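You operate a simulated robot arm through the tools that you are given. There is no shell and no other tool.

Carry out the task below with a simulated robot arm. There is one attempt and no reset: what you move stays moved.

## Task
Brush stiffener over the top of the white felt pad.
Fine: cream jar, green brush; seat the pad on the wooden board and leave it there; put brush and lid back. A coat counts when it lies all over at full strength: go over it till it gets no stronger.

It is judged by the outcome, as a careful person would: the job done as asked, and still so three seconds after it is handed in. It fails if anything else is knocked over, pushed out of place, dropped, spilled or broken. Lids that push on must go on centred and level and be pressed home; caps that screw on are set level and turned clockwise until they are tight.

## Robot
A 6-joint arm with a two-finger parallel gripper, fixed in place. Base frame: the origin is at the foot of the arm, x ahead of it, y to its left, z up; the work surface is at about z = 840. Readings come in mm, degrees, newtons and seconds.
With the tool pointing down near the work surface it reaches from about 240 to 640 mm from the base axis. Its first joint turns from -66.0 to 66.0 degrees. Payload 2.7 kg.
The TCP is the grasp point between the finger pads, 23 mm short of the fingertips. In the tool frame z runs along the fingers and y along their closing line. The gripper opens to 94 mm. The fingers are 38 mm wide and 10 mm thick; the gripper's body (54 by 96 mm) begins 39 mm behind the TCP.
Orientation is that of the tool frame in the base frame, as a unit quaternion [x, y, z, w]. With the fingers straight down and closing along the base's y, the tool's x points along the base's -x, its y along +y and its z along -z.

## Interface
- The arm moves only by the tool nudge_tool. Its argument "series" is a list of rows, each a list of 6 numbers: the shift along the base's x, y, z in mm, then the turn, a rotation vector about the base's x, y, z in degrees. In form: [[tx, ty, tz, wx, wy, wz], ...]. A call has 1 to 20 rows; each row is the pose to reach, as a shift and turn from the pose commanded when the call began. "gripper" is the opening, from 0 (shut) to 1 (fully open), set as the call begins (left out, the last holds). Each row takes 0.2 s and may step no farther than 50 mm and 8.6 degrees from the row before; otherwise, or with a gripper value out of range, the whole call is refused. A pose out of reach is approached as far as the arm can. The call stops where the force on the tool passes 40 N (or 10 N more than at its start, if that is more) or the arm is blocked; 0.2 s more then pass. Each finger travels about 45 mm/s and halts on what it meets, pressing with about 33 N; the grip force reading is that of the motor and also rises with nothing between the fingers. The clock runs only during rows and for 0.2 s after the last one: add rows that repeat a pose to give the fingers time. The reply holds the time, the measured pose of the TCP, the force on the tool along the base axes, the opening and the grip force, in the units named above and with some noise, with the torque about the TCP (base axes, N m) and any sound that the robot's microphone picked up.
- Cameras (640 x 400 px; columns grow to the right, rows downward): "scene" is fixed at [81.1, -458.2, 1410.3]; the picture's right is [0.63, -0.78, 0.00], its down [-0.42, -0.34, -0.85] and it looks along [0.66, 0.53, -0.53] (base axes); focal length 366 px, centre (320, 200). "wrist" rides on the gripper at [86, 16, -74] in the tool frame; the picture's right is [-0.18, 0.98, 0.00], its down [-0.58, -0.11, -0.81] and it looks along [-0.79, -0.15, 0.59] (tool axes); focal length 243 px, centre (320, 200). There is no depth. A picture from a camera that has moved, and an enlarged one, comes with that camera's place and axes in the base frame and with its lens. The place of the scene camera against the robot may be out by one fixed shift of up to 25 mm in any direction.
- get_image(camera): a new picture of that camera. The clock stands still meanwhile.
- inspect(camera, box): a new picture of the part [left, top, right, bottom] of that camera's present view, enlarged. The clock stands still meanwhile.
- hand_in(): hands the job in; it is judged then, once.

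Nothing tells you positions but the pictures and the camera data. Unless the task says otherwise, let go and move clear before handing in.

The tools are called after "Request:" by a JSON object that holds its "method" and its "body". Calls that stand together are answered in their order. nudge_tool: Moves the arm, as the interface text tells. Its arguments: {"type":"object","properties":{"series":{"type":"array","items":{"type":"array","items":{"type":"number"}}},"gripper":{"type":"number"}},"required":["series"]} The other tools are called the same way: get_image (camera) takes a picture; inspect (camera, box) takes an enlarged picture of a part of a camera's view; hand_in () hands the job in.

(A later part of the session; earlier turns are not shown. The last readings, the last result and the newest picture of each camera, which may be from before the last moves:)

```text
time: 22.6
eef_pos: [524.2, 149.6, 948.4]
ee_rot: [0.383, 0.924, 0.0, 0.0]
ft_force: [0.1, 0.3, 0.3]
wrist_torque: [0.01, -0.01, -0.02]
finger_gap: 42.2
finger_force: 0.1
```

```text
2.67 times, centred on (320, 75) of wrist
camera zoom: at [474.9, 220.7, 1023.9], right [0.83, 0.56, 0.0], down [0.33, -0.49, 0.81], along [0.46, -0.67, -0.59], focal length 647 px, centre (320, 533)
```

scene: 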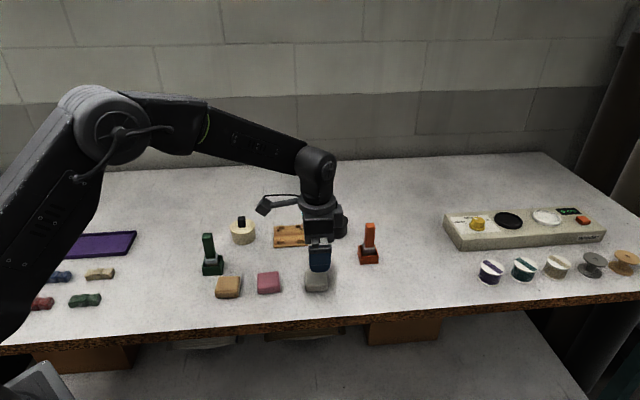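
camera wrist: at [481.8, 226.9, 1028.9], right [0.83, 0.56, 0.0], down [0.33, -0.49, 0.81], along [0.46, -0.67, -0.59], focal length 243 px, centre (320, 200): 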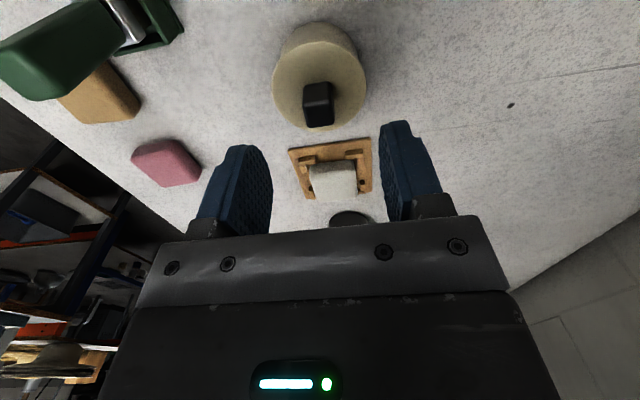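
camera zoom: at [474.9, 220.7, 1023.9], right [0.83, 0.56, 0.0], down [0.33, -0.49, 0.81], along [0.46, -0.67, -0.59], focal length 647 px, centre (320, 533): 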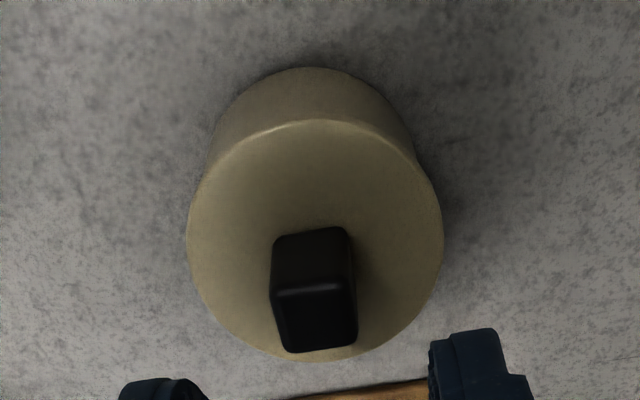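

The gripper is centred over the knob. Descending with the fingers inside the lid's rim, then gripping.

Request:
{"method": "nudge_tool", "body": {"series": [[0, 0, -15, 0, 0, 0], [0, 0, -30, 0, 0, 0], [0, 0, -40, 0, 0, 0], [0, 0, -42, 0, 0, 0], [0, 0, -42, 0, 0, 0]]}}

Request:
{"method": "inspect", "body": {"camera": "wrist", "box": [180, 60, 500, 260]}}

Request:
{"method": "inspect", "body": {"camera": "scene", "box": [210, 190, 274, 250]}}

```text
time: 23.8
eef_pos: [524.5, 149.8, 906.0]
ee_rot: [0.383, 0.924, 0.0, 0.0]
ft_force: [0.2, -0.1, 0.2]
wrist_torque: [-0.02, -0.01, 0.0]
finger_gap: 42.5
finger_force: 0.0
```

```text
2.00 times, centred on (340, 160) of wrist
camera zoom: at [474.9, 220.6, 981.3], right [0.83, 0.56, 0.0], down [0.33, -0.49, 0.81], along [0.46, -0.67, -0.59], focal length 485 px, centre (280, 280)
```

zoom: 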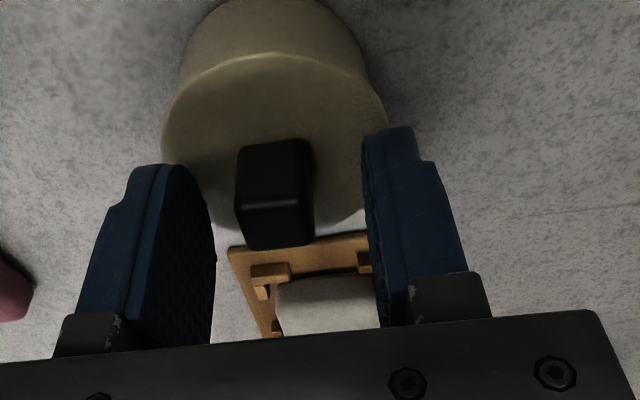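

```text
6.67 times, centred on (242, 220) of scene
camera zoom: at [81.1, -458.2, 1410.3], right [0.63, -0.78, 0.0], down [-0.42, -0.34, -0.85], along [0.66, 0.53, -0.53], focal length 2438 px, centre (840, 67)
```

zoom: 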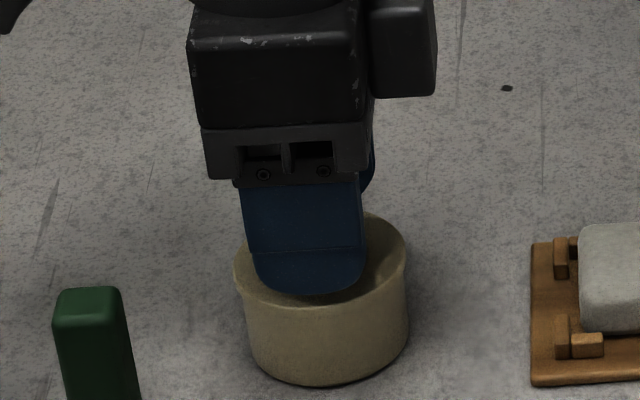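

Request:
{"method": "nudge_tool", "body": {"series": [[0, 0, 0, 0, 0, 0], [0, 0, 0, 0, 0, 0], [0, 0, 0, 0, 0, 0], [0, 0, 0, 0, 0, 0]], "gripper": 0}}

Request:
{"method": "inspect", "body": {"camera": "wrist", "box": [180, 60, 500, 260]}}

Request:
{"method": "inspect", "body": {"camera": "scene", "box": [210, 190, 274, 250]}}

```text
time: 24.8
eef_pos: [524.7, 149.5, 905.2]
ee_rot: [0.382, 0.924, 0.0, 0.0]
ft_force: [0.3, -0.7, 0.1]
wrist_torque: [-0.02, 0.0, -0.01]
finger_gap: 17.3
finger_force: 32.9
heard: snap
```

```text
2.00 times, centred on (340, 160) of wrist
camera zoom: at [474.9, 220.7, 981.4], right [0.83, 0.56, 0.0], down [0.33, -0.49, 0.81], along [0.46, -0.67, -0.59], focal length 485 px, centre (280, 280)
```

zoom: 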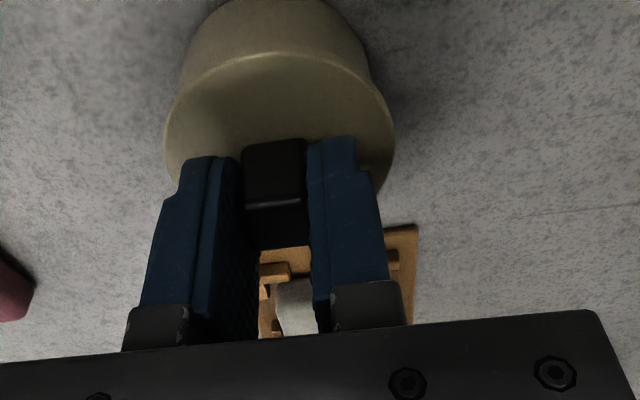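

```text
6.67 times, centred on (242, 220) of scene
camera zoom: at [81.1, -458.2, 1410.3], right [0.63, -0.78, 0.0], down [-0.42, -0.34, -0.85], along [0.66, 0.53, -0.53], focal length 2438 px, centre (840, 67)
```

zoom: 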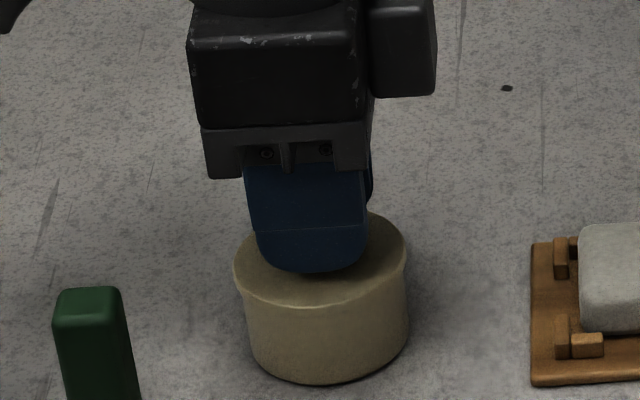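

The knob is gripped (17 mm), and the lid made a snap sound as it loosened. I'll slowly slide the jar back to its original place, about (+7.8,+6).

Request:
{"method": "nudge_tool", "body": {"series": [[1.5, 1.2, 0, 0, 0, 0], [3, 2.4, 0, 0, 0, 0], [4.5, 3.6, 0, 0, 0, 0], [6, 4.8, 0, 0, 0, 0], [7.5, 6, 0, 0, 0, 0], [7.8, 6.2, 0, 0, 0, 0], [7.8, 6.2, 0, 0, 0, 0]]}}

Request:
{"method": "inspect", "body": {"camera": "scene", "box": [210, 190, 274, 250]}}

Request:
{"method": "inspect", "body": {"camera": "wrist", "box": [180, 0, 500, 200]}}

```text
time: 26.4
eef_pos: [532.2, 155.8, 906.2]
ee_rot: [0.383, 0.924, 0.0, 0.001]
ft_force: [-1.5, -0.8, 1.5]
wrist_torque: [0.0, 0.03, 0.0]
finger_gap: 16.9
finger_force: 32.7
```

```text
6.67 times, centred on (242, 220) of scene
camera zoom: at [81.1, -458.2, 1410.3], right [0.63, -0.78, 0.0], down [-0.42, -0.34, -0.85], along [0.66, 0.53, -0.53], focal length 2438 px, centre (840, 67)
```

zoom: 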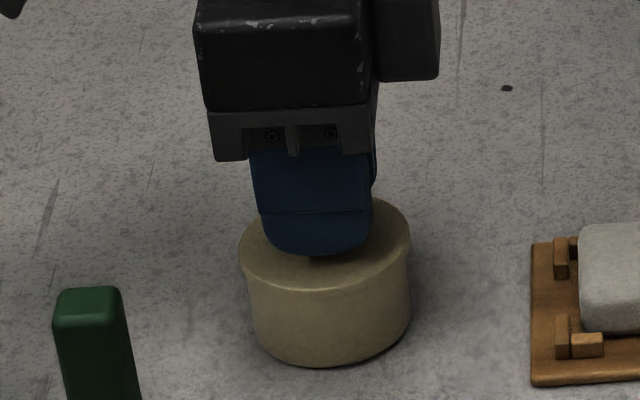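

```text
2.00 times, centred on (340, 100) of wrist
camera zoom: at [482.7, 227.1, 981.4], right [0.83, 0.56, 0.0], down [0.33, -0.49, 0.81], along [0.46, -0.67, -0.59], focal length 485 px, centre (280, 400)
```

zoom: 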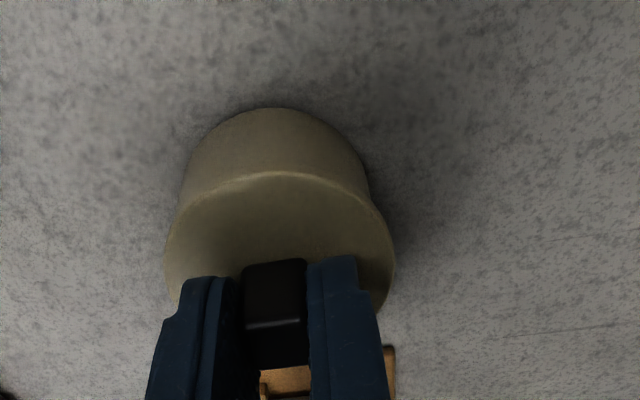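

The jar is back at its original place. Now I'll lift the lid straight up, gently.

Request:
{"method": "nudge_tool", "body": {"series": [[0, 0, 1, 0, 0, 0], [0, 0, 2, 0, 0, 0], [0, 0, 3, 0, 0, 0], [0, 0, 3, 0, 0, 0]]}}

Request:
{"method": "inspect", "body": {"camera": "scene", "box": [210, 190, 274, 250]}}

```text
time: 27.4
eef_pos: [532.8, 154.6, 910.4]
ee_rot: [0.383, 0.924, 0.0, 0.001]
ft_force: [-0.1, -0.2, -0.5]
wrist_torque: [0.0, 0.02, 0.02]
finger_gap: 16.9
finger_force: 32.7
```

```text
6.67 times, centred on (242, 220) of scene
camera zoom: at [81.2, -458.2, 1410.3], right [0.63, -0.78, 0.0], down [-0.42, -0.34, -0.85], along [0.66, 0.53, -0.53], focal length 2438 px, centre (840, 67)
```

zoom: 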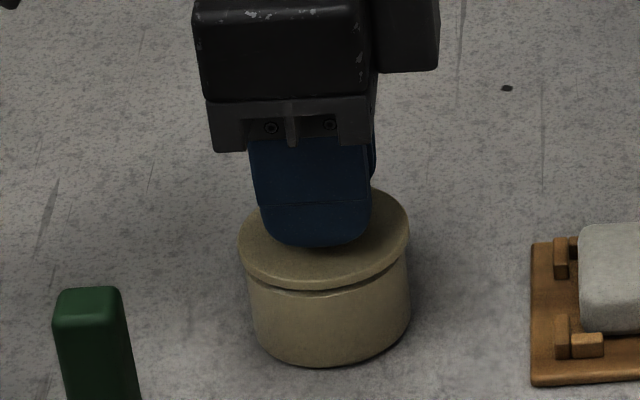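

The lid comes off freely while the jar stays put. I'm lifting it clear slowly.

Request:
{"method": "nudge_tool", "body": {"series": [[0, 0, 4, 0, 0, 0], [0, 0, 10, 0, 0, 0], [0, 0, 20, 0, 0, 0], [0, 0, 40, 0, 0, 0], [0, 0, 60, 0, 0, 0], [0, 0, 60, 0, 0, 0]]}}

Request:
{"method": "inspect", "body": {"camera": "scene", "box": [200, 170, 280, 250]}}

Request:
{"method": "get_image", "body": {"camera": "scene"}}

Request:
{"method": "inspect", "body": {"camera": "wrist", "box": [180, 0, 500, 200]}}

```text
time: 28.8
eef_pos: [532.7, 156.8, 969.6]
ee_rot: [0.383, 0.924, 0.0, 0.0]
ft_force: [0.2, 0.0, 0.0]
wrist_torque: [0.01, -0.02, 0.01]
finger_gap: 17.1
finger_force: 32.8
```

```text
5.00 times, centred on (240, 210) of scene
camera zoom: at [81.2, -458.2, 1410.3], right [0.63, -0.78, 0.0], down [-0.42, -0.34, -0.85], along [0.66, 0.53, -0.53], focal length 1829 px, centre (720, 150)
```

zoom: 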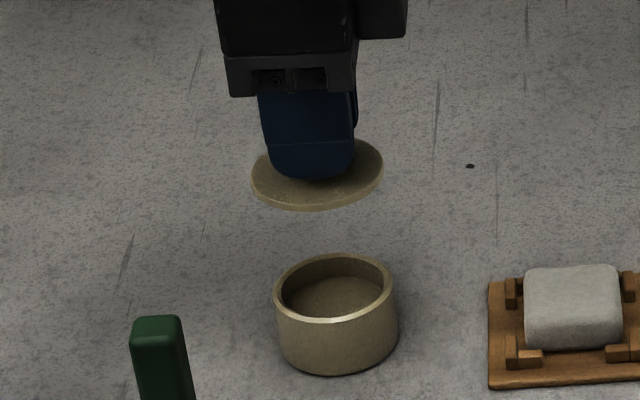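

```text
taken
```

scene: 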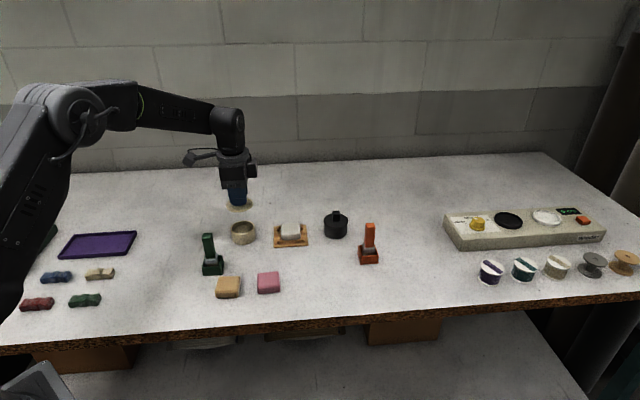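

```text
2.00 times, centred on (340, 100) of wrist
camera zoom: at [482.9, 227.6, 1045.3], right [0.83, 0.56, 0.0], down [0.33, -0.49, 0.81], along [0.46, -0.67, -0.59], focal length 485 px, centre (280, 400)
```

zoom: 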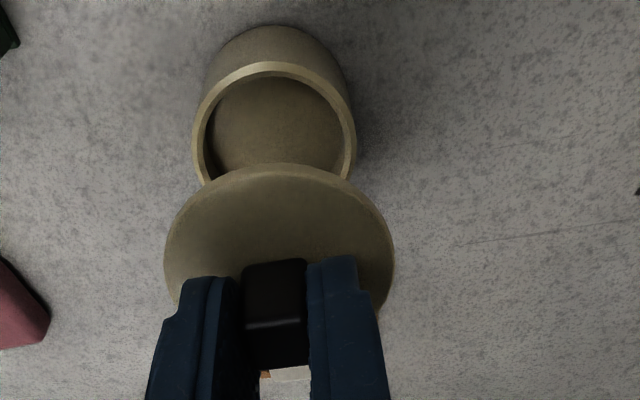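

The lid is off and the cream jar is filled close to its rim. I'll set the lid on the open table at about (455,215).

Request:
{"method": "nudge_tool", "body": {"series": [[-26, 20, 0, 0, 0, 0], [-52, 40, 0, 0, 0, 0], [-77, 59, 0, 0, 0, 0], [-77, 59, -30, 0, 0, 0], [-77, 59, -60, 0, 0, 0], [-77, 59, -80, 0, 0, 0], [-77, 59, -88, 0, 0, 0], [-77, 59, -88, 0, 0, 0]]}}

Request:
{"method": "inspect", "body": {"camera": "scene", "box": [160, 190, 260, 260]}}

```text
time: 30.6
eef_pos: [454.3, 214.9, 882.0]
ee_rot: [0.382, 0.924, 0.0, 0.001]
ft_force: [0.7, 0.2, -0.4]
wrist_torque: [-0.03, -0.03, 0.02]
finger_gap: 17.2
finger_force: 33.3
```

```text
5.71 times, centred on (210, 225) of scene
camera zoom: at [81.2, -458.2, 1410.3], right [0.63, -0.78, 0.0], down [-0.42, -0.34, -0.85], along [0.66, 0.53, -0.53], focal length 2090 px, centre (949, 57)
```

zoom: 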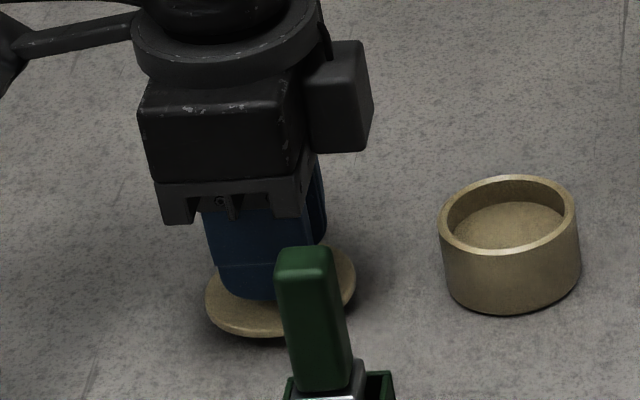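

Request:
{"method": "nudge_tool", "body": {"series": [[0, 0, -2, 0, 0, 0], [0, 0, -3.5, 0, 0, 0], [0, 0, -5, 0, 0, 0], [0, 0, -5, 0, 0, 0]]}}

Request:
{"method": "nudge_tool", "body": {"series": [[0, 0, -1, 0, 0, 0], [0, 0, -2, 0, 0, 0], [0, 0, -2, 0, 0, 0]]}}

Request:
{"method": "inspect", "body": {"camera": "scene", "box": [160, 190, 260, 260]}}

```text
time: 31.6
eef_pos: [454.8, 214.8, 877.2]
ee_rot: [0.383, 0.924, 0.0, 0.0]
ft_force: [0.4, -0.3, -0.3]
wrist_torque: [-0.05, 0.01, 0.01]
finger_gap: 17.2
finger_force: 33.3
```

```text
time: 32.4
eef_pos: [455.0, 215.5, 875.9]
ee_rot: [0.383, 0.924, 0.0, 0.002]
ft_force: [-6.6, -3.3, 16.4]
wrist_torque: [-0.02, 0.26, -0.01]
finger_gap: 17.3
finger_force: 33.2
```

```text
5.71 times, centred on (210, 225) of scene
camera zoom: at [80.8, -458.4, 1410.3], right [0.63, -0.78, 0.0], down [-0.42, -0.34, -0.85], along [0.66, 0.53, -0.53], focal length 2090 px, centre (949, 57)
```

zoom: 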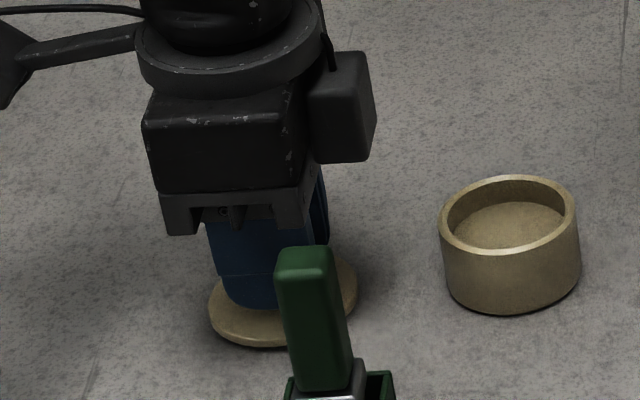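

The lid has touched down. I'll relieve the pressure, release and retreat up.

Request:
{"method": "nudge_tool", "body": {"series": [[0, 0, 0.8, 0, 0, 0], [0, 0, 0.8, 0, 0, 0]]}}

Request:
{"method": "nudge_tool", "body": {"series": [[0, 0, 0, 0, 0, 0], [0, 0, 0, 0, 0, 0], [0, 0, 0, 0, 0, 0]], "gripper": 0.45}}

Request:
{"method": "nudge_tool", "body": {"series": [[0, 0, 15, 0, 0, 0], [0, 0, 40, 0, 0, 0], [0, 0, 70, 0, 0, 0], [0, 0, 104, 0, 0, 0], [0, 0, 104, 0, 0, 0]]}}

Request:
{"method": "inspect", "body": {"camera": "wrist", "box": [180, 0, 500, 200]}}

Request:
{"method": "inspect", "body": {"camera": "scene", "box": [160, 190, 260, 260]}}

```text
time: 33.0
eef_pos: [455.6, 215.3, 876.6]
ee_rot: [0.382, 0.924, 0.001, 0.002]
ft_force: [-1.9, 0.7, 12.5]
wrist_torque: [0.04, 0.07, 0.02]
finger_gap: 17.0
finger_force: 32.7
```

```text
time: 33.8
eef_pos: [456.0, 214.5, 875.4]
ee_rot: [0.383, 0.924, 0.0, 0.0]
ft_force: [0.4, -0.3, -0.3]
wrist_torque: [0.0, 0.03, 0.0]
finger_gap: 42.5
finger_force: 0.0
```

```text
time: 35.0
eef_pos: [455.2, 215.5, 979.8]
ee_rot: [0.383, 0.924, 0.0, 0.0]
ft_force: [0.3, -0.2, -0.3]
wrist_torque: [0.0, 0.02, 0.0]
finger_gap: 42.2
finger_force: 0.0
```

```text
2.00 times, centred on (340, 100) of wrist
camera zoom: at [405.6, 286.8, 1055.0], right [0.83, 0.56, 0.0], down [0.33, -0.49, 0.81], along [0.46, -0.67, -0.59], focal length 485 px, centre (280, 400)
```

zoom: 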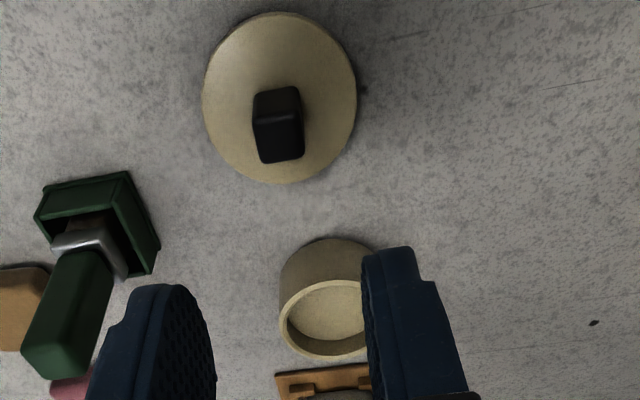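

```text
5.71 times, centred on (210, 225) of scene
camera zoom: at [81.1, -458.2, 1410.3], right [0.63, -0.78, 0.0], down [-0.42, -0.34, -0.85], along [0.66, 0.53, -0.53], focal length 2090 px, centre (949, 57)
```

zoom: 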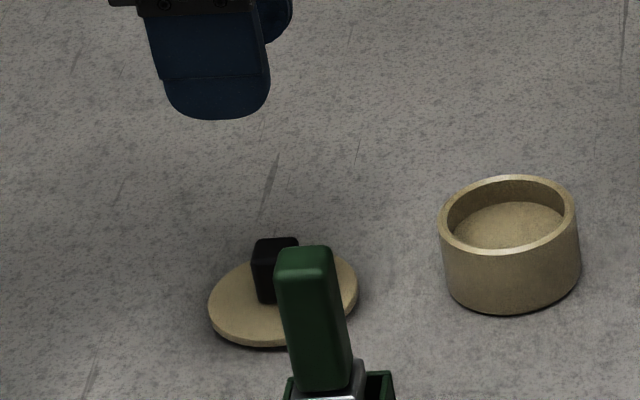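

The lid rests flat on the table. Next is the green brush: hover above it, well over the handle top.

Request:
{"method": "nudge_tool", "body": {"series": [[0, 0, 30, 0, 0, 0], [-17, -30, 40, 0, 0, 0], [-34, -61, 50, 0, 0, 0], [-50.6, -91.8, 60, 0, 0, 0], [-50.6, -91.8, 60, 0, 0, 0]], "gripper": 0.5}}

Request:
{"method": "get_image", "body": {"camera": "wrist"}}

Request:
{"method": "inspect", "body": {"camera": "wrist", "box": [200, 0, 440, 150]}}

Request:
{"method": "inspect", "body": {"camera": "scene", "box": [180, 200, 250, 290]}}

```text
time: 36.2
eef_pos: [404.4, 122.9, 1038.4]
ee_rot: [0.382, 0.924, 0.0, 0.0]
ft_force: [0.3, 0.3, -0.5]
wrist_torque: [0.03, -0.02, 0.01]
finger_gap: 47.0
finger_force: 0.0
```

```text
taken
camera wrist: at [354.9, 193.5, 1113.9], right [0.83, 0.56, 0.0], down [0.33, -0.49, 0.81], along [0.46, -0.67, -0.59], focal length 243 px, centre (320, 200)
```

wrist: 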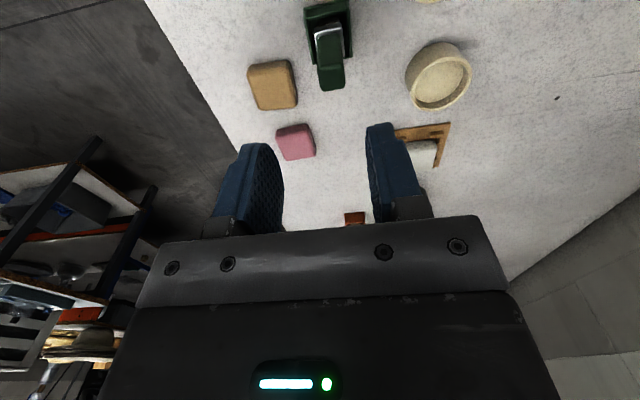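

```text
2.67 times, centred on (320, 75) of wrist
camera zoom: at [354.9, 193.5, 1113.9], right [0.83, 0.56, 0.0], down [0.33, -0.49, 0.81], along [0.46, -0.67, -0.59], focal length 647 px, centre (320, 533)
```

zoom: 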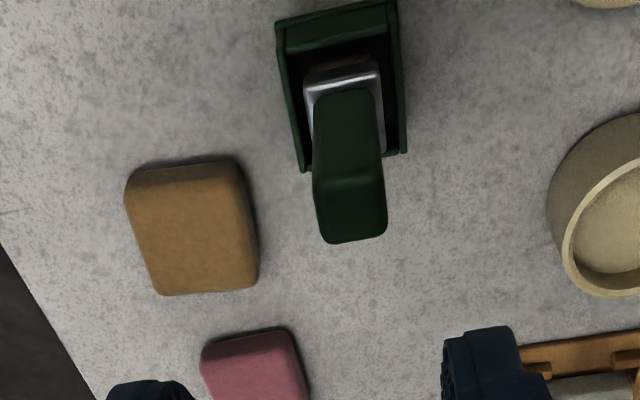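

```text
4.44 times, centred on (215, 245) of scene
camera zoom: at [81.1, -458.2, 1410.3], right [0.63, -0.78, 0.0], down [-0.42, -0.34, -0.85], along [0.66, 0.53, -0.53], focal length 1626 px, centre (787, 0)
```

zoom: 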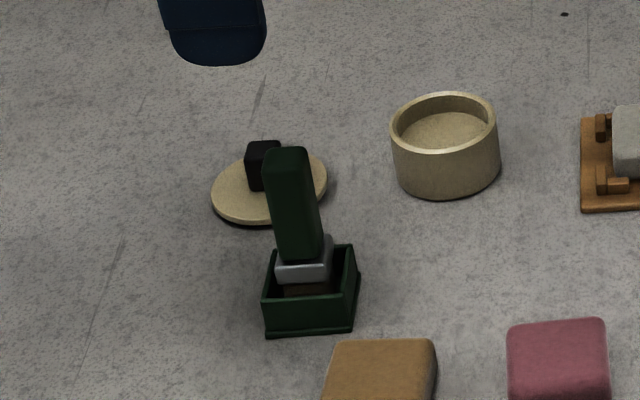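

Triangulating the two views puts the brush handle near (413,123). I'll re-hover closer to refine.

Request:
{"method": "nudge_tool", "body": {"series": [[8.5, 0, -20, 0, 0, 0], [8.5, 0, -40, 0, 0, 0], [8.5, 0, -40, 0, 0, 0]]}}

Request:
{"method": "inspect", "body": {"camera": "wrist", "box": [200, 0, 440, 150]}}

Request:
{"method": "inspect", "body": {"camera": "scene", "box": [180, 190, 250, 280]}}

```text
time: 37.0
eef_pos: [413.3, 123.3, 999.0]
ee_rot: [0.382, 0.924, 0.0, 0.0]
ft_force: [0.1, 0.2, -0.2]
wrist_torque: [0.03, 0.01, 0.02]
finger_gap: 47.0
finger_force: 0.1
```

```text
2.67 times, centred on (320, 75) of wrist
camera zoom: at [363.3, 194.2, 1073.7], right [0.83, 0.56, 0.0], down [0.33, -0.49, 0.81], along [0.46, -0.67, -0.59], focal length 647 px, centre (320, 533)
```

zoom: 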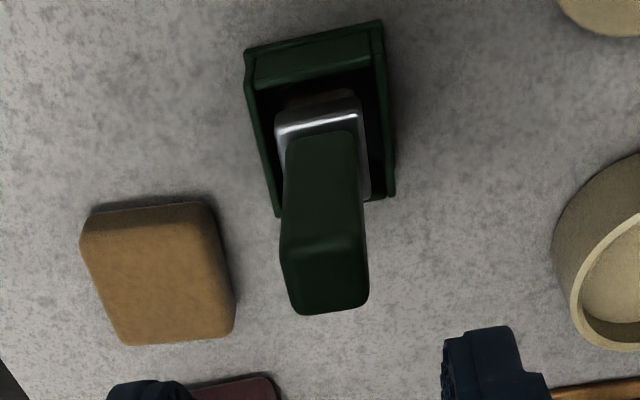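

```text
4.44 times, centred on (215, 235) of scene
camera zoom: at [81.2, -458.2, 1410.3], right [0.63, -0.78, 0.0], down [-0.42, -0.34, -0.85], along [0.66, 0.53, -0.53], focal length 1626 px, centre (787, 44)
```

zoom: 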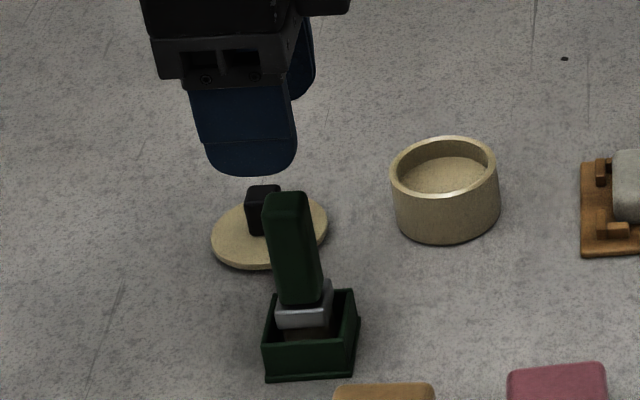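

All views agree at about (414,123), with the handle top near z≈933. Aligning and descending around the handle.

Request:
{"method": "nudge_tool", "body": {"series": [[1.2, 0, -20, 0, 0, 0], [1.2, 0, -36, 0, 0, 0], [1.2, 0, -36, 0, 0, 0]]}}

Request:
{"method": "inspect", "body": {"camera": "wrist", "box": [180, 20, 500, 220]}}

Request:
{"method": "inspect", "body": {"camera": "scene", "box": [180, 190, 250, 280]}}

```text
time: 37.8
eef_pos: [413.7, 122.8, 962.1]
ee_rot: [0.383, 0.924, 0.0, -0.001]
ft_force: [-0.3, 0.1, 0.1]
wrist_torque: [0.0, -0.02, 0.0]
finger_gap: 47.0
finger_force: 0.1
```

```text
2.00 times, centred on (340, 120) of wrist
camera zoom: at [364.3, 194.5, 1037.9], right [0.83, 0.56, 0.0], down [0.33, -0.49, 0.81], along [0.46, -0.67, -0.59], focal length 485 px, centre (280, 360)
```

zoom: 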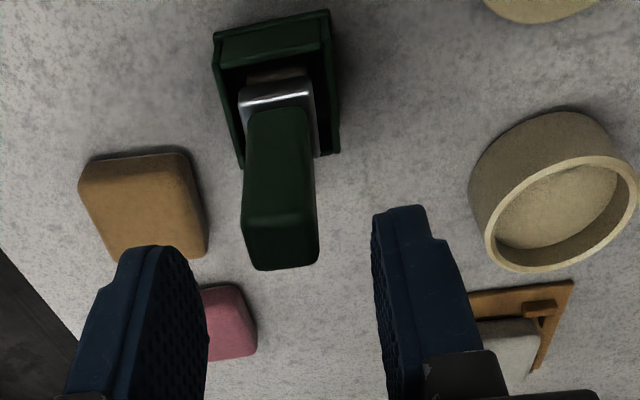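

```text
4.44 times, centred on (215, 235) of scene
camera zoom: at [81.2, -458.2, 1410.3], right [0.63, -0.78, 0.0], down [-0.42, -0.34, -0.85], along [0.66, 0.53, -0.53], focal length 1626 px, centre (787, 44)
```

zoom: 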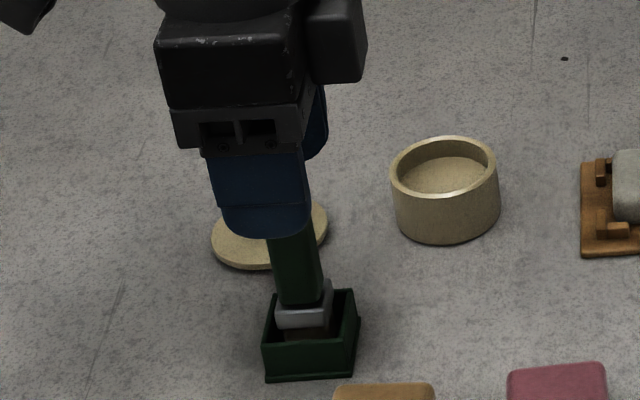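

Request:
{"method": "nudge_tool", "body": {"series": [[0, 0, -15, 0, 0, 0], [0, 0, -30, 0, 0, 0], [0, 0, -42, 0, 0, 0], [0, 0, -51, 0, 0, 0], [0, 0, -51, 0, 0, 0]]}}

Request:
{"method": "inspect", "body": {"camera": "wrist", "box": [180, 20, 500, 220]}}

Request:
{"method": "inspect", "body": {"camera": "scene", "box": [180, 190, 250, 280]}}

```text
time: 39.0
eef_pos: [414.3, 123.7, 911.9]
ee_rot: [0.383, 0.924, 0.0, 0.0]
ft_force: [0.4, -0.8, -0.8]
wrist_torque: [-0.01, 0.02, -0.03]
finger_gap: 46.8
finger_force: 0.2
```

```text
2.00 times, centred on (340, 120) of wrist
camera zoom: at [364.9, 194.5, 987.3], right [0.83, 0.56, 0.0], down [0.33, -0.49, 0.81], along [0.46, -0.67, -0.59], focal length 485 px, centre (280, 360)
```

zoom: 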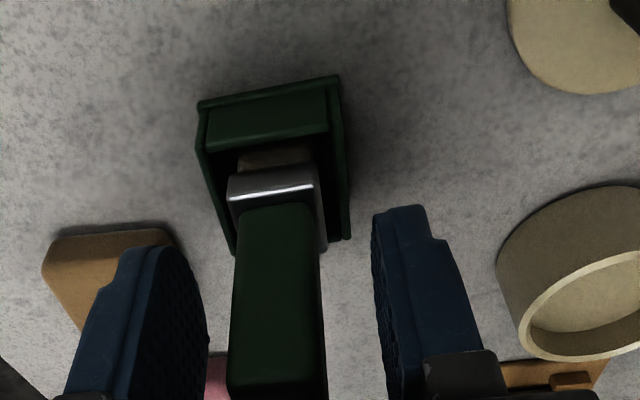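

```text
4.44 times, centred on (215, 235) of scene
camera zoom: at [81.2, -458.2, 1410.3], right [0.63, -0.78, 0.0], down [-0.42, -0.34, -0.85], along [0.66, 0.53, -0.53], focal length 1626 px, centre (787, 44)
```

zoom: 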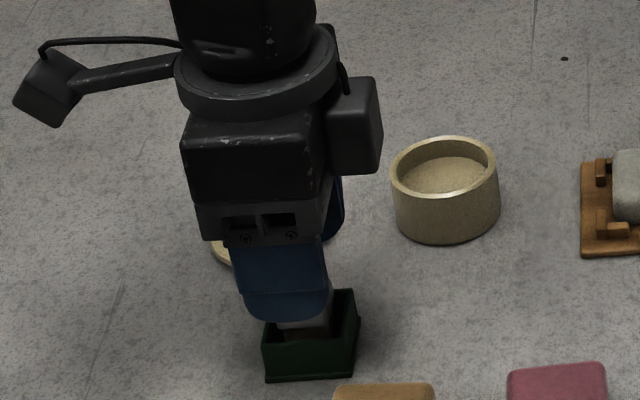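

Request:
{"method": "nudge_tool", "body": {"series": [[-0.7, -0.7, 0, 0, 0, 0], [-0.7, -0.7, 0, 0, 0, 0], [-0.7, -0.7, 0, 0, 0, 0], [-0.7, -0.7, 0, 0, 0, 0], [-0.7, -0.7, 0, 0, 0, 0], [-0.7, -0.7, 0, 0, 0, 0]], "gripper": 0}}

Request:
{"method": "inspect", "body": {"camera": "wrist", "box": [180, 20, 500, 220]}}

Request:
{"method": "inspect", "body": {"camera": "scene", "box": [180, 190, 250, 280]}}

```text
time: 40.4
eef_pos: [415.1, 121.9, 911.9]
ee_rot: [0.384, 0.924, 0.0, 0.0]
ft_force: [0.1, -0.7, 0.3]
wrist_torque: [-0.02, -0.01, 0.01]
finger_gap: 19.5
finger_force: 33.0
```

```text
2.00 times, centred on (340, 120) of wrist
camera zoom: at [364.2, 193.7, 987.6], right [0.83, 0.56, 0.0], down [0.33, -0.49, 0.81], along [0.46, -0.67, -0.59], focal length 485 px, centre (280, 360)
```

zoom: 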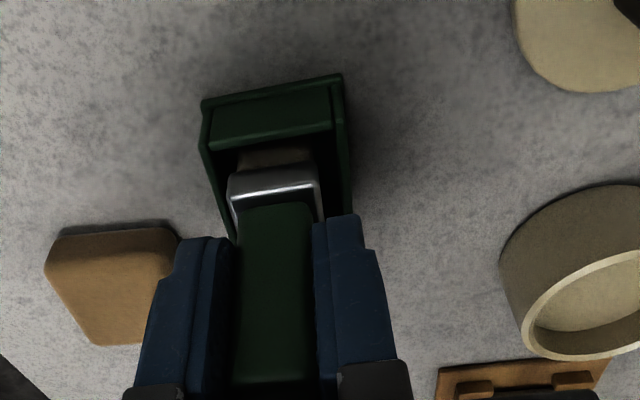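

```text
4.44 times, centred on (215, 235) of scene
camera zoom: at [81.1, -458.2, 1410.3], right [0.63, -0.78, 0.0], down [-0.42, -0.34, -0.85], along [0.66, 0.53, -0.53], focal length 1626 px, centre (787, 44)
```

zoom: 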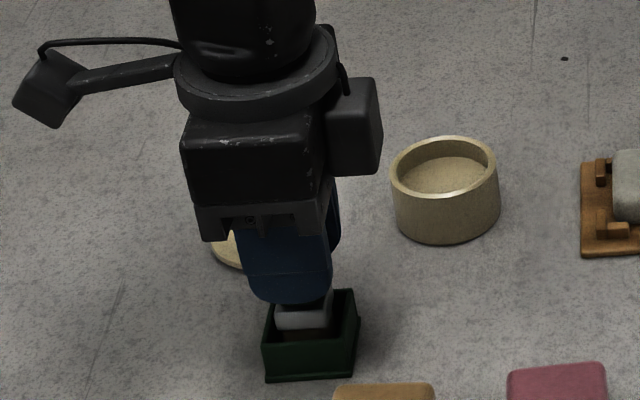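

The brush is gripped (19.5 mm). Lifting it straight out slowly, watching the holder.

Request:
{"method": "nudge_tool", "body": {"series": [[0, 0, 4, 0, 0, 0], [0, 0, 10, 0, 0, 0], [0, 0, 18, 0, 0, 0], [0, 0, 28, 0, 0, 0], [0, 0, 28, 0, 0, 0]]}}

Request:
{"method": "inspect", "body": {"camera": "scene", "box": [180, 190, 250, 280]}}

Request:
{"method": "nudge_tool", "body": {"series": [[0, 0, 12, 0, 0, 0], [0, 0, 30, 0, 0, 0], [0, 0, 50, 0, 0, 0], [0, 0, 67, 0, 0, 0], [0, 0, 67, 0, 0, 0]]}}

Request:
{"method": "inspect", "body": {"camera": "scene", "box": [170, 160, 260, 280]}}

Request:
{"method": "inspect", "body": {"camera": "wrist", "box": [180, 0, 500, 200]}}

```text
time: 41.6
eef_pos: [414.3, 122.3, 940.5]
ee_rot: [0.383, 0.924, 0.0, 0.001]
ft_force: [0.3, -0.3, -0.6]
wrist_torque: [-0.01, 0.0, 0.02]
finger_gap: 19.4
finger_force: 33.1
```

```text
4.44 times, centred on (215, 235) of scene
camera zoom: at [81.2, -458.2, 1410.3], right [0.63, -0.78, 0.0], down [-0.42, -0.34, -0.85], along [0.66, 0.53, -0.53], focal length 1626 px, centre (787, 44)
```

zoom: 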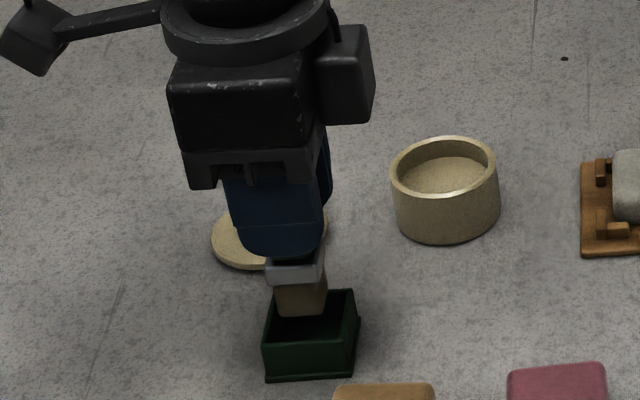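

```text
time: 42.8
eef_pos: [413.2, 122.3, 1008.0]
ee_rot: [0.383, 0.924, 0.0, 0.0]
ft_force: [0.7, -0.2, -0.6]
wrist_torque: [-0.02, -0.01, 0.02]
finger_gap: 19.1
finger_force: 33.0
```

```text
3.33 times, centred on (215, 220) of scene
camera zoom: at [81.2, -458.2, 1410.3], right [0.63, -0.78, 0.0], down [-0.42, -0.34, -0.85], along [0.66, 0.53, -0.53], focal length 1219 px, centre (670, 133)
```

zoom: 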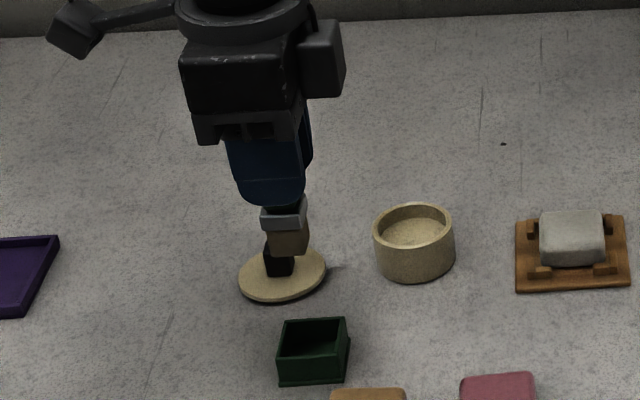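

```text
2.00 times, centred on (340, 100) of wrist
camera zoom: at [363.9, 193.2, 1083.0], right [0.83, 0.56, 0.0], down [0.33, -0.49, 0.81], along [0.46, -0.67, -0.59], focal length 485 px, centre (280, 400)
```

zoom: 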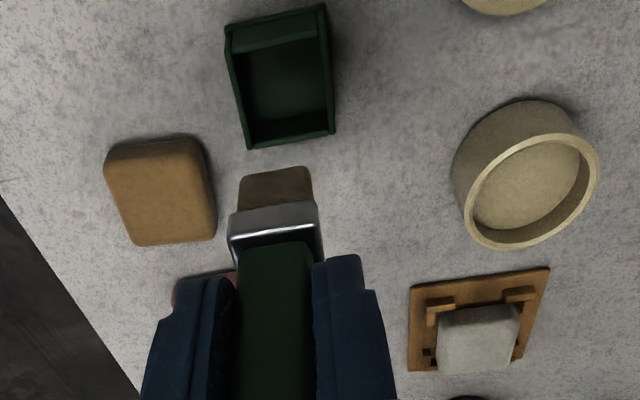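

The brush is free, the holder hasn't moved, and the bristle tip is about 66 mm below the TCP. Next I'll move over the cream jar.

Request:
{"method": "nudge_tool", "body": {"series": [[40, 11, 0, 0, 0, 0], [80, 22, 0, 0, 0, 0], [118.4, 33.6, 0, 0, 0, 0], [118.4, 33.6, -25, 0, 0, 0], [118.4, 33.6, -45, 0, 0, 0], [118.4, 33.6, -45, 0, 0, 0]]}}

Request:
{"method": "inspect", "body": {"camera": "scene", "box": [205, 160, 285, 250]}}

Request:
{"method": "inspect", "body": {"camera": "wrist", "box": [180, 0, 500, 200]}}

```text
time: 44.2
eef_pos: [533.1, 154.9, 961.4]
ee_rot: [0.383, 0.924, 0.0, 0.0]
ft_force: [0.8, 0.4, -0.3]
wrist_torque: [-0.01, 0.04, 0.0]
finger_gap: 19.1
finger_force: 33.0
```

```text
4.44 times, centred on (245, 205) of scene
camera zoom: at [81.2, -458.2, 1410.3], right [0.63, -0.78, 0.0], down [-0.42, -0.34, -0.85], along [0.66, 0.53, -0.53], focal length 1626 px, centre (653, 178)
```

zoom: 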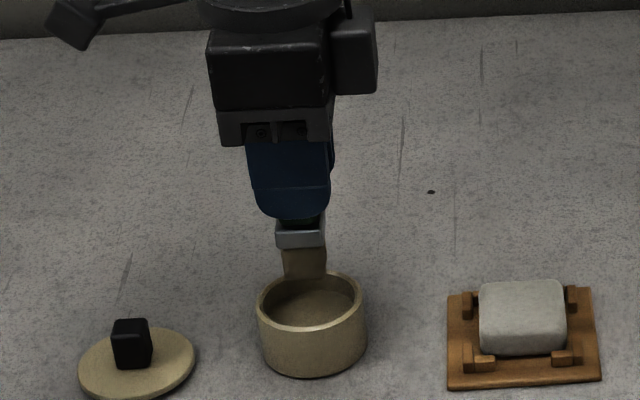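

```text
2.00 times, centred on (340, 100) of wrist
camera zoom: at [482.9, 226.9, 1036.7], right [0.83, 0.56, 0.0], down [0.33, -0.49, 0.81], along [0.46, -0.67, -0.59], focal length 485 px, centre (280, 400)
```

zoom: 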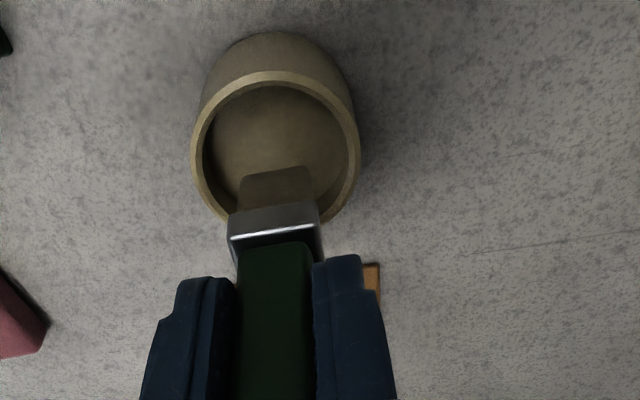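

The brush is centred over the opening, so I'm lowering it in steps while watching the force.

Request:
{"method": "nudge_tool", "body": {"series": [[0, 0, -15, 0, 0, 0], [0, 0, -28, 0, 0, 0], [0, 0, -36, 0, 0, 0], [0, 0, -36, 0, 0, 0]]}}

Request:
{"method": "inspect", "body": {"camera": "wrist", "box": [180, 0, 500, 200]}}

Request:
{"method": "inspect", "body": {"camera": "scene", "box": [205, 160, 285, 250]}}

```text
time: 45.2
eef_pos: [532.5, 154.7, 930.0]
ee_rot: [0.382, 0.924, 0.001, 0.003]
ft_force: [-6.9, -3.0, 26.0]
wrist_torque: [-0.11, 0.4, -0.01]
finger_gap: 19.5
finger_force: 32.8
```

```text
2.00 times, centred on (340, 100) of wrist
camera zoom: at [482.6, 227.3, 1004.5], right [0.82, 0.57, 0.01], down [0.33, -0.49, 0.81], along [0.46, -0.66, -0.59], focal length 485 px, centre (280, 400)
```

zoom: 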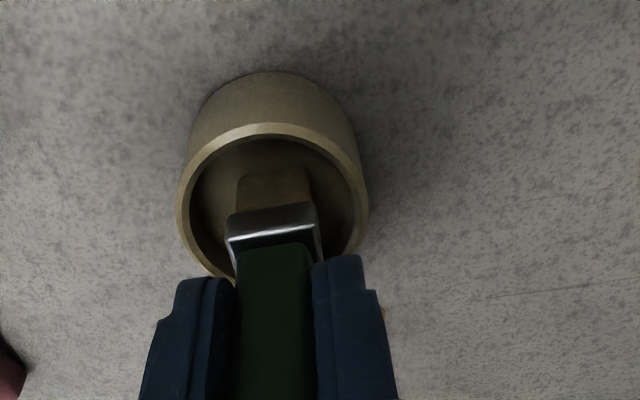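

```text
4.44 times, centred on (245, 205) of scene
camera zoom: at [80.5, -458.4, 1410.3], right [0.63, -0.78, 0.0], down [-0.42, -0.34, -0.85], along [0.66, 0.53, -0.53], focal length 1626 px, centre (653, 178)
```

zoom: 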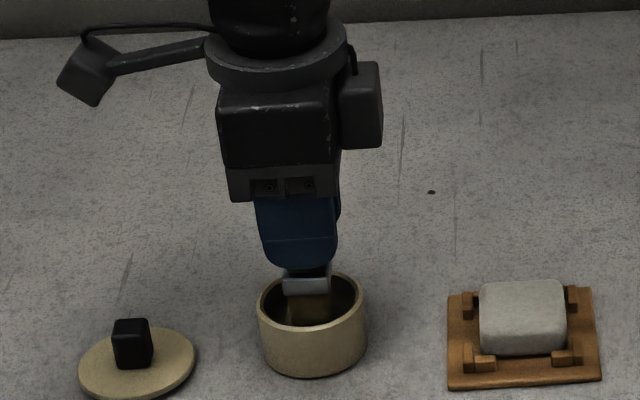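

It contacts at TCP z≈930, where the bristles meet the contents. I'll ease up, stay a moment in the jar, then lift and look at the bristles.

Request:
{"method": "nudge_tool", "body": {"series": [[0, 0, 2, 0, 0, 0], [0, 0, 2, 0, 0, 0], [0, 0, 2, 0, 0, 0], [0, 0, 2, 0, 0, 0]]}}

Request:
{"method": "nudge_tool", "body": {"series": [[0, 0, 10, 0, 0, 0], [0, 0, 25, 0, 0, 0], [0, 0, 45, 0, 0, 0], [0, 0, 45, 0, 0, 0]]}}

Request:
{"method": "inspect", "body": {"camera": "wrist", "box": [180, 0, 500, 200]}}

Request:
{"method": "inspect", "body": {"camera": "scene", "box": [215, 190, 275, 250]}}

```text
time: 46.2
eef_pos: [532.1, 155.2, 930.1]
ee_rot: [0.383, 0.924, 0.001, 0.001]
ft_force: [4.3, -2.6, 18.9]
wrist_torque: [-0.14, -0.23, 0.0]
finger_gap: 19.2
finger_force: 33.1
```

```text
time: 47.2
eef_pos: [532.3, 155.2, 974.5]
ee_rot: [0.383, 0.924, -0.001, -0.001]
ft_force: [-0.3, -0.2, -0.4]
wrist_torque: [0.03, -0.02, 0.01]
finger_gap: 19.2
finger_force: 32.9
```

```text
2.00 times, centred on (340, 100) of wrist
camera zoom: at [482.9, 226.9, 1049.0], right [0.83, 0.56, 0.0], down [0.33, -0.49, 0.81], along [0.46, -0.67, -0.59], focal length 485 px, centre (280, 400)
```

zoom: 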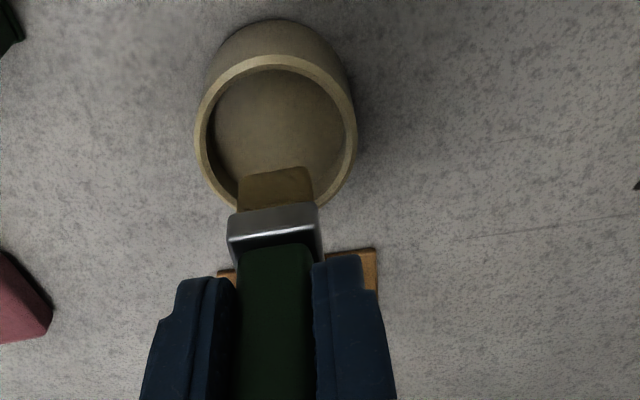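

```text
6.67 times, centred on (245, 220) of scene
camera zoom: at [81.2, -458.2, 1410.3], right [0.63, -0.78, 0.0], down [-0.42, -0.34, -0.85], along [0.66, 0.53, -0.53], focal length 2438 px, centre (820, 67)
```

zoom: 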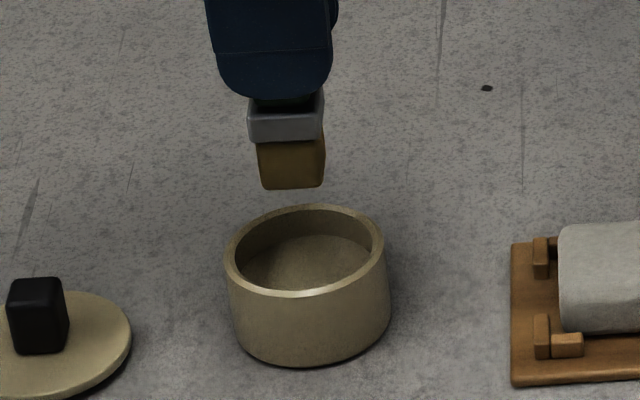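

The bristles are loaded (they turned golden). I'm carrying the brush over the pad centre.

Request:
{"method": "nudge_tool", "body": {"series": [[20, -22, 0, 0, 0, 0], [40, -44, 0, 0, 0, 0], [60, -66, 0, 0, 0, 0], [76.6, -85.8, 0, 0, 0, 0], [76.6, -85.8, -20, 0, 0, 0], [76.6, -85.8, -34, 0, 0, 0], [76.6, -85.8, -34, 0, 0, 0]]}}

Request:
{"method": "inspect", "body": {"camera": "scene", "box": [262, 185, 322, 250]}}

Request:
{"method": "inspect", "body": {"camera": "wrist", "box": [180, 0, 500, 200]}}

```text
time: 48.8
eef_pos: [608.8, 70.5, 938.8]
ee_rot: [0.383, 0.924, 0.0, 0.0]
ft_force: [1.0, -0.7, 0.3]
wrist_torque: [0.01, -0.01, -0.01]
finger_gap: 19.3
finger_force: 32.7
```

```text
6.15 times, centred on (292, 218) of scene
camera zoom: at [81.2, -458.2, 1410.3], right [0.63, -0.78, 0.0], down [-0.42, -0.34, -0.85], along [0.66, 0.53, -0.53], focal length 2251 px, centre (492, 92)
```

zoom: 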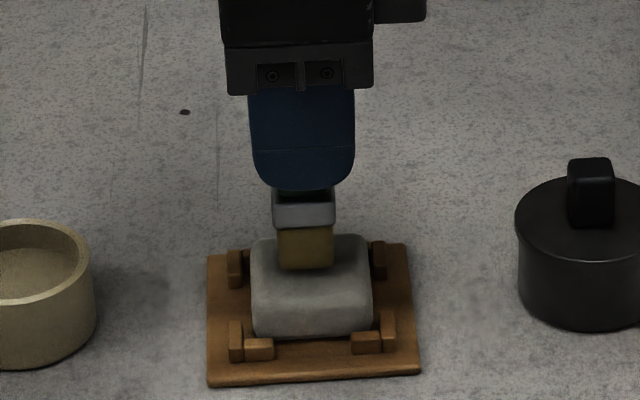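

```text
2.00 times, centred on (340, 100) of wrist
camera zoom: at [559.3, 141.6, 1013.9], right [0.83, 0.56, 0.0], down [0.33, -0.49, 0.81], along [0.46, -0.67, -0.59], focal length 485 px, centre (280, 400)
```

zoom: 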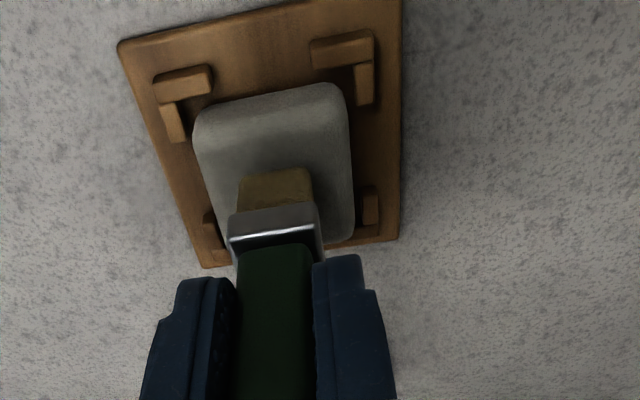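

The brush is about 2 mm off the pad centre and still above the pad. I'll go to one corner and find contact.

Request:
{"method": "nudge_tool", "body": {"series": [[-8, -0.4, 0, 0, 0, 0], [-16.3, -0.7, 0, 0, 0, 0], [-16.3, -0.7, -4, 0, 0, 0], [-16.3, -0.7, -7, 0, 0, 0], [-16.3, -0.7, -7, 0, 0, 0]]}}

Request:
{"method": "inspect", "body": {"camera": "scene", "box": [262, 185, 322, 250]}}

Request:
{"method": "inspect", "body": {"camera": "wrist", "box": [180, 0, 500, 200]}}

```text
time: 50.0
eef_pos: [592.0, 69.6, 934.2]
ee_rot: [0.383, 0.924, 0.0, 0.003]
ft_force: [-5.1, 0.6, 13.9]
wrist_torque: [-0.02, 0.27, 0.0]
finger_gap: 19.3
finger_force: 33.0
```

```text
6.15 times, centred on (292, 218) of scene
camera zoom: at [80.8, -458.2, 1410.4], right [0.63, -0.78, 0.0], down [-0.42, -0.34, -0.85], along [0.66, 0.53, -0.53], focal length 2251 px, centre (492, 92)
```

zoom: 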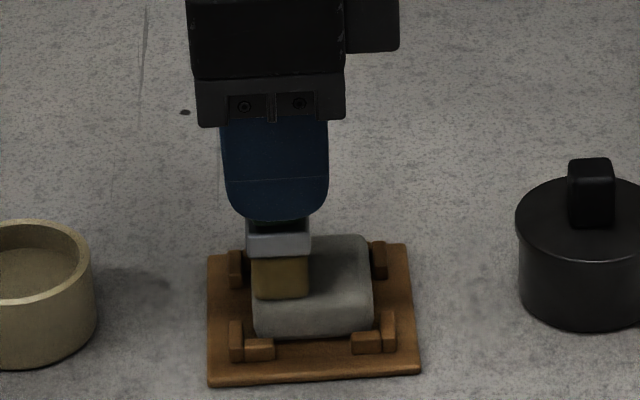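

```text
2.00 times, centred on (340, 100) of wrist
camera zoom: at [542.7, 140.6, 1009.1], right [0.83, 0.56, 0.0], down [0.33, -0.49, 0.81], along [0.46, -0.67, -0.59], focal length 485 px, centre (280, 400)
```

zoom: 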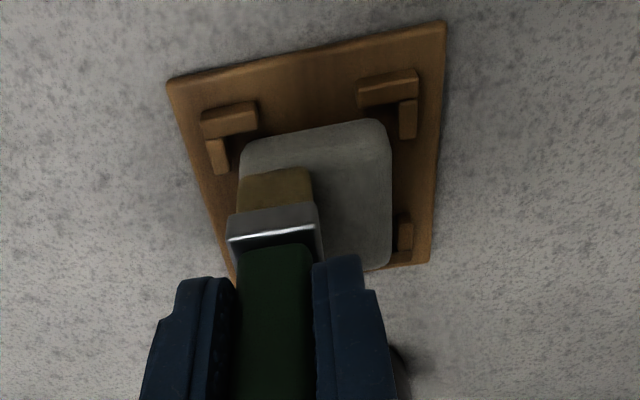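

Contact was at about 934 (14 N at 933). I'll ease to a light press and make the first raster of strokes.

Request:
{"method": "nudge_tool", "body": {"series": [[0, 0, 0.8, 0, 0, 0], [4.6, -4.6, 0.8, 0, 0, 0], [9.2, -9.2, 0.8, 0, 0, 0], [13.8, -13.8, 0.8, 0, 0, 0], [18.4, -18.4, 0.8, 0, 0, 0], [23, -13.8, 0.8, 0, 0, 0], [18.4, -9.2, 0.8, 0, 0, 0], [13.8, -4.6, 0.8, 0, 0, 0], [9.2, 0, 0.8, 0, 0, 0], [4.6, 4.6, 0.8, 0, 0, 0], [9.2, 9.2, 0.8, 0, 0, 0], [13.8, 4.6, 0.8, 0, 0, 0], [18.4, 0, 0.8, 0, 0, 0], [23, -4.6, 0.8, 0, 0, 0], [27.6, -9.2, 0.8, 0, 0, 0]]}}

Request:
{"method": "inspect", "body": {"camera": "scene", "box": [262, 185, 322, 250]}}

Request:
{"method": "inspect", "body": {"camera": "wrist", "box": [180, 0, 500, 200]}}

```text
time: 53.2
eef_pos: [619.9, 60.5, 934.7]
ee_rot: [0.383, 0.924, 0.001, 0.0]
ft_force: [-4.2, 3.9, 13.8]
wrist_torque: [0.3, 0.3, 0.0]
finger_gap: 19.2
finger_force: 33.1
```

```text
6.15 times, centred on (292, 218) of scene
camera zoom: at [80.8, -458.1, 1410.4], right [0.63, -0.78, 0.0], down [-0.42, -0.34, -0.85], along [0.66, 0.53, -0.53], focal length 2251 px, centre (492, 92)
```

zoom: 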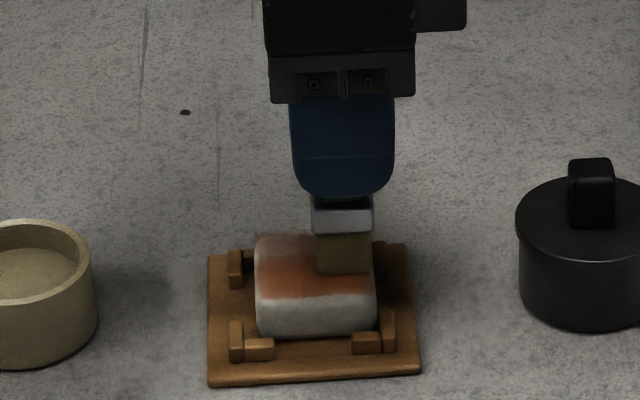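

```text
2.00 times, centred on (340, 100) of wrist
camera zoom: at [570.3, 131.7, 1009.0], right [0.82, 0.57, 0.0], down [0.33, -0.49, 0.81], along [0.46, -0.67, -0.59], focal length 485 px, centre (280, 400)
```

zoom: 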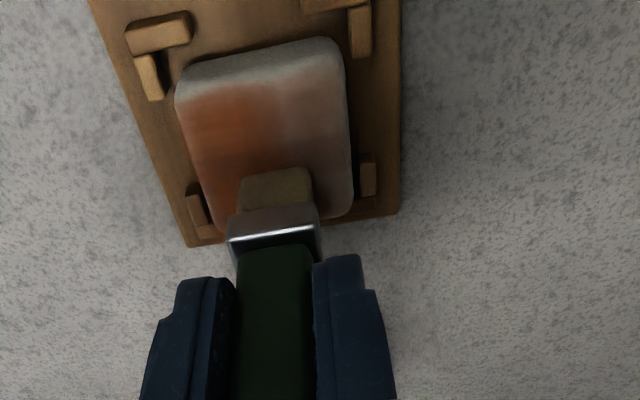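

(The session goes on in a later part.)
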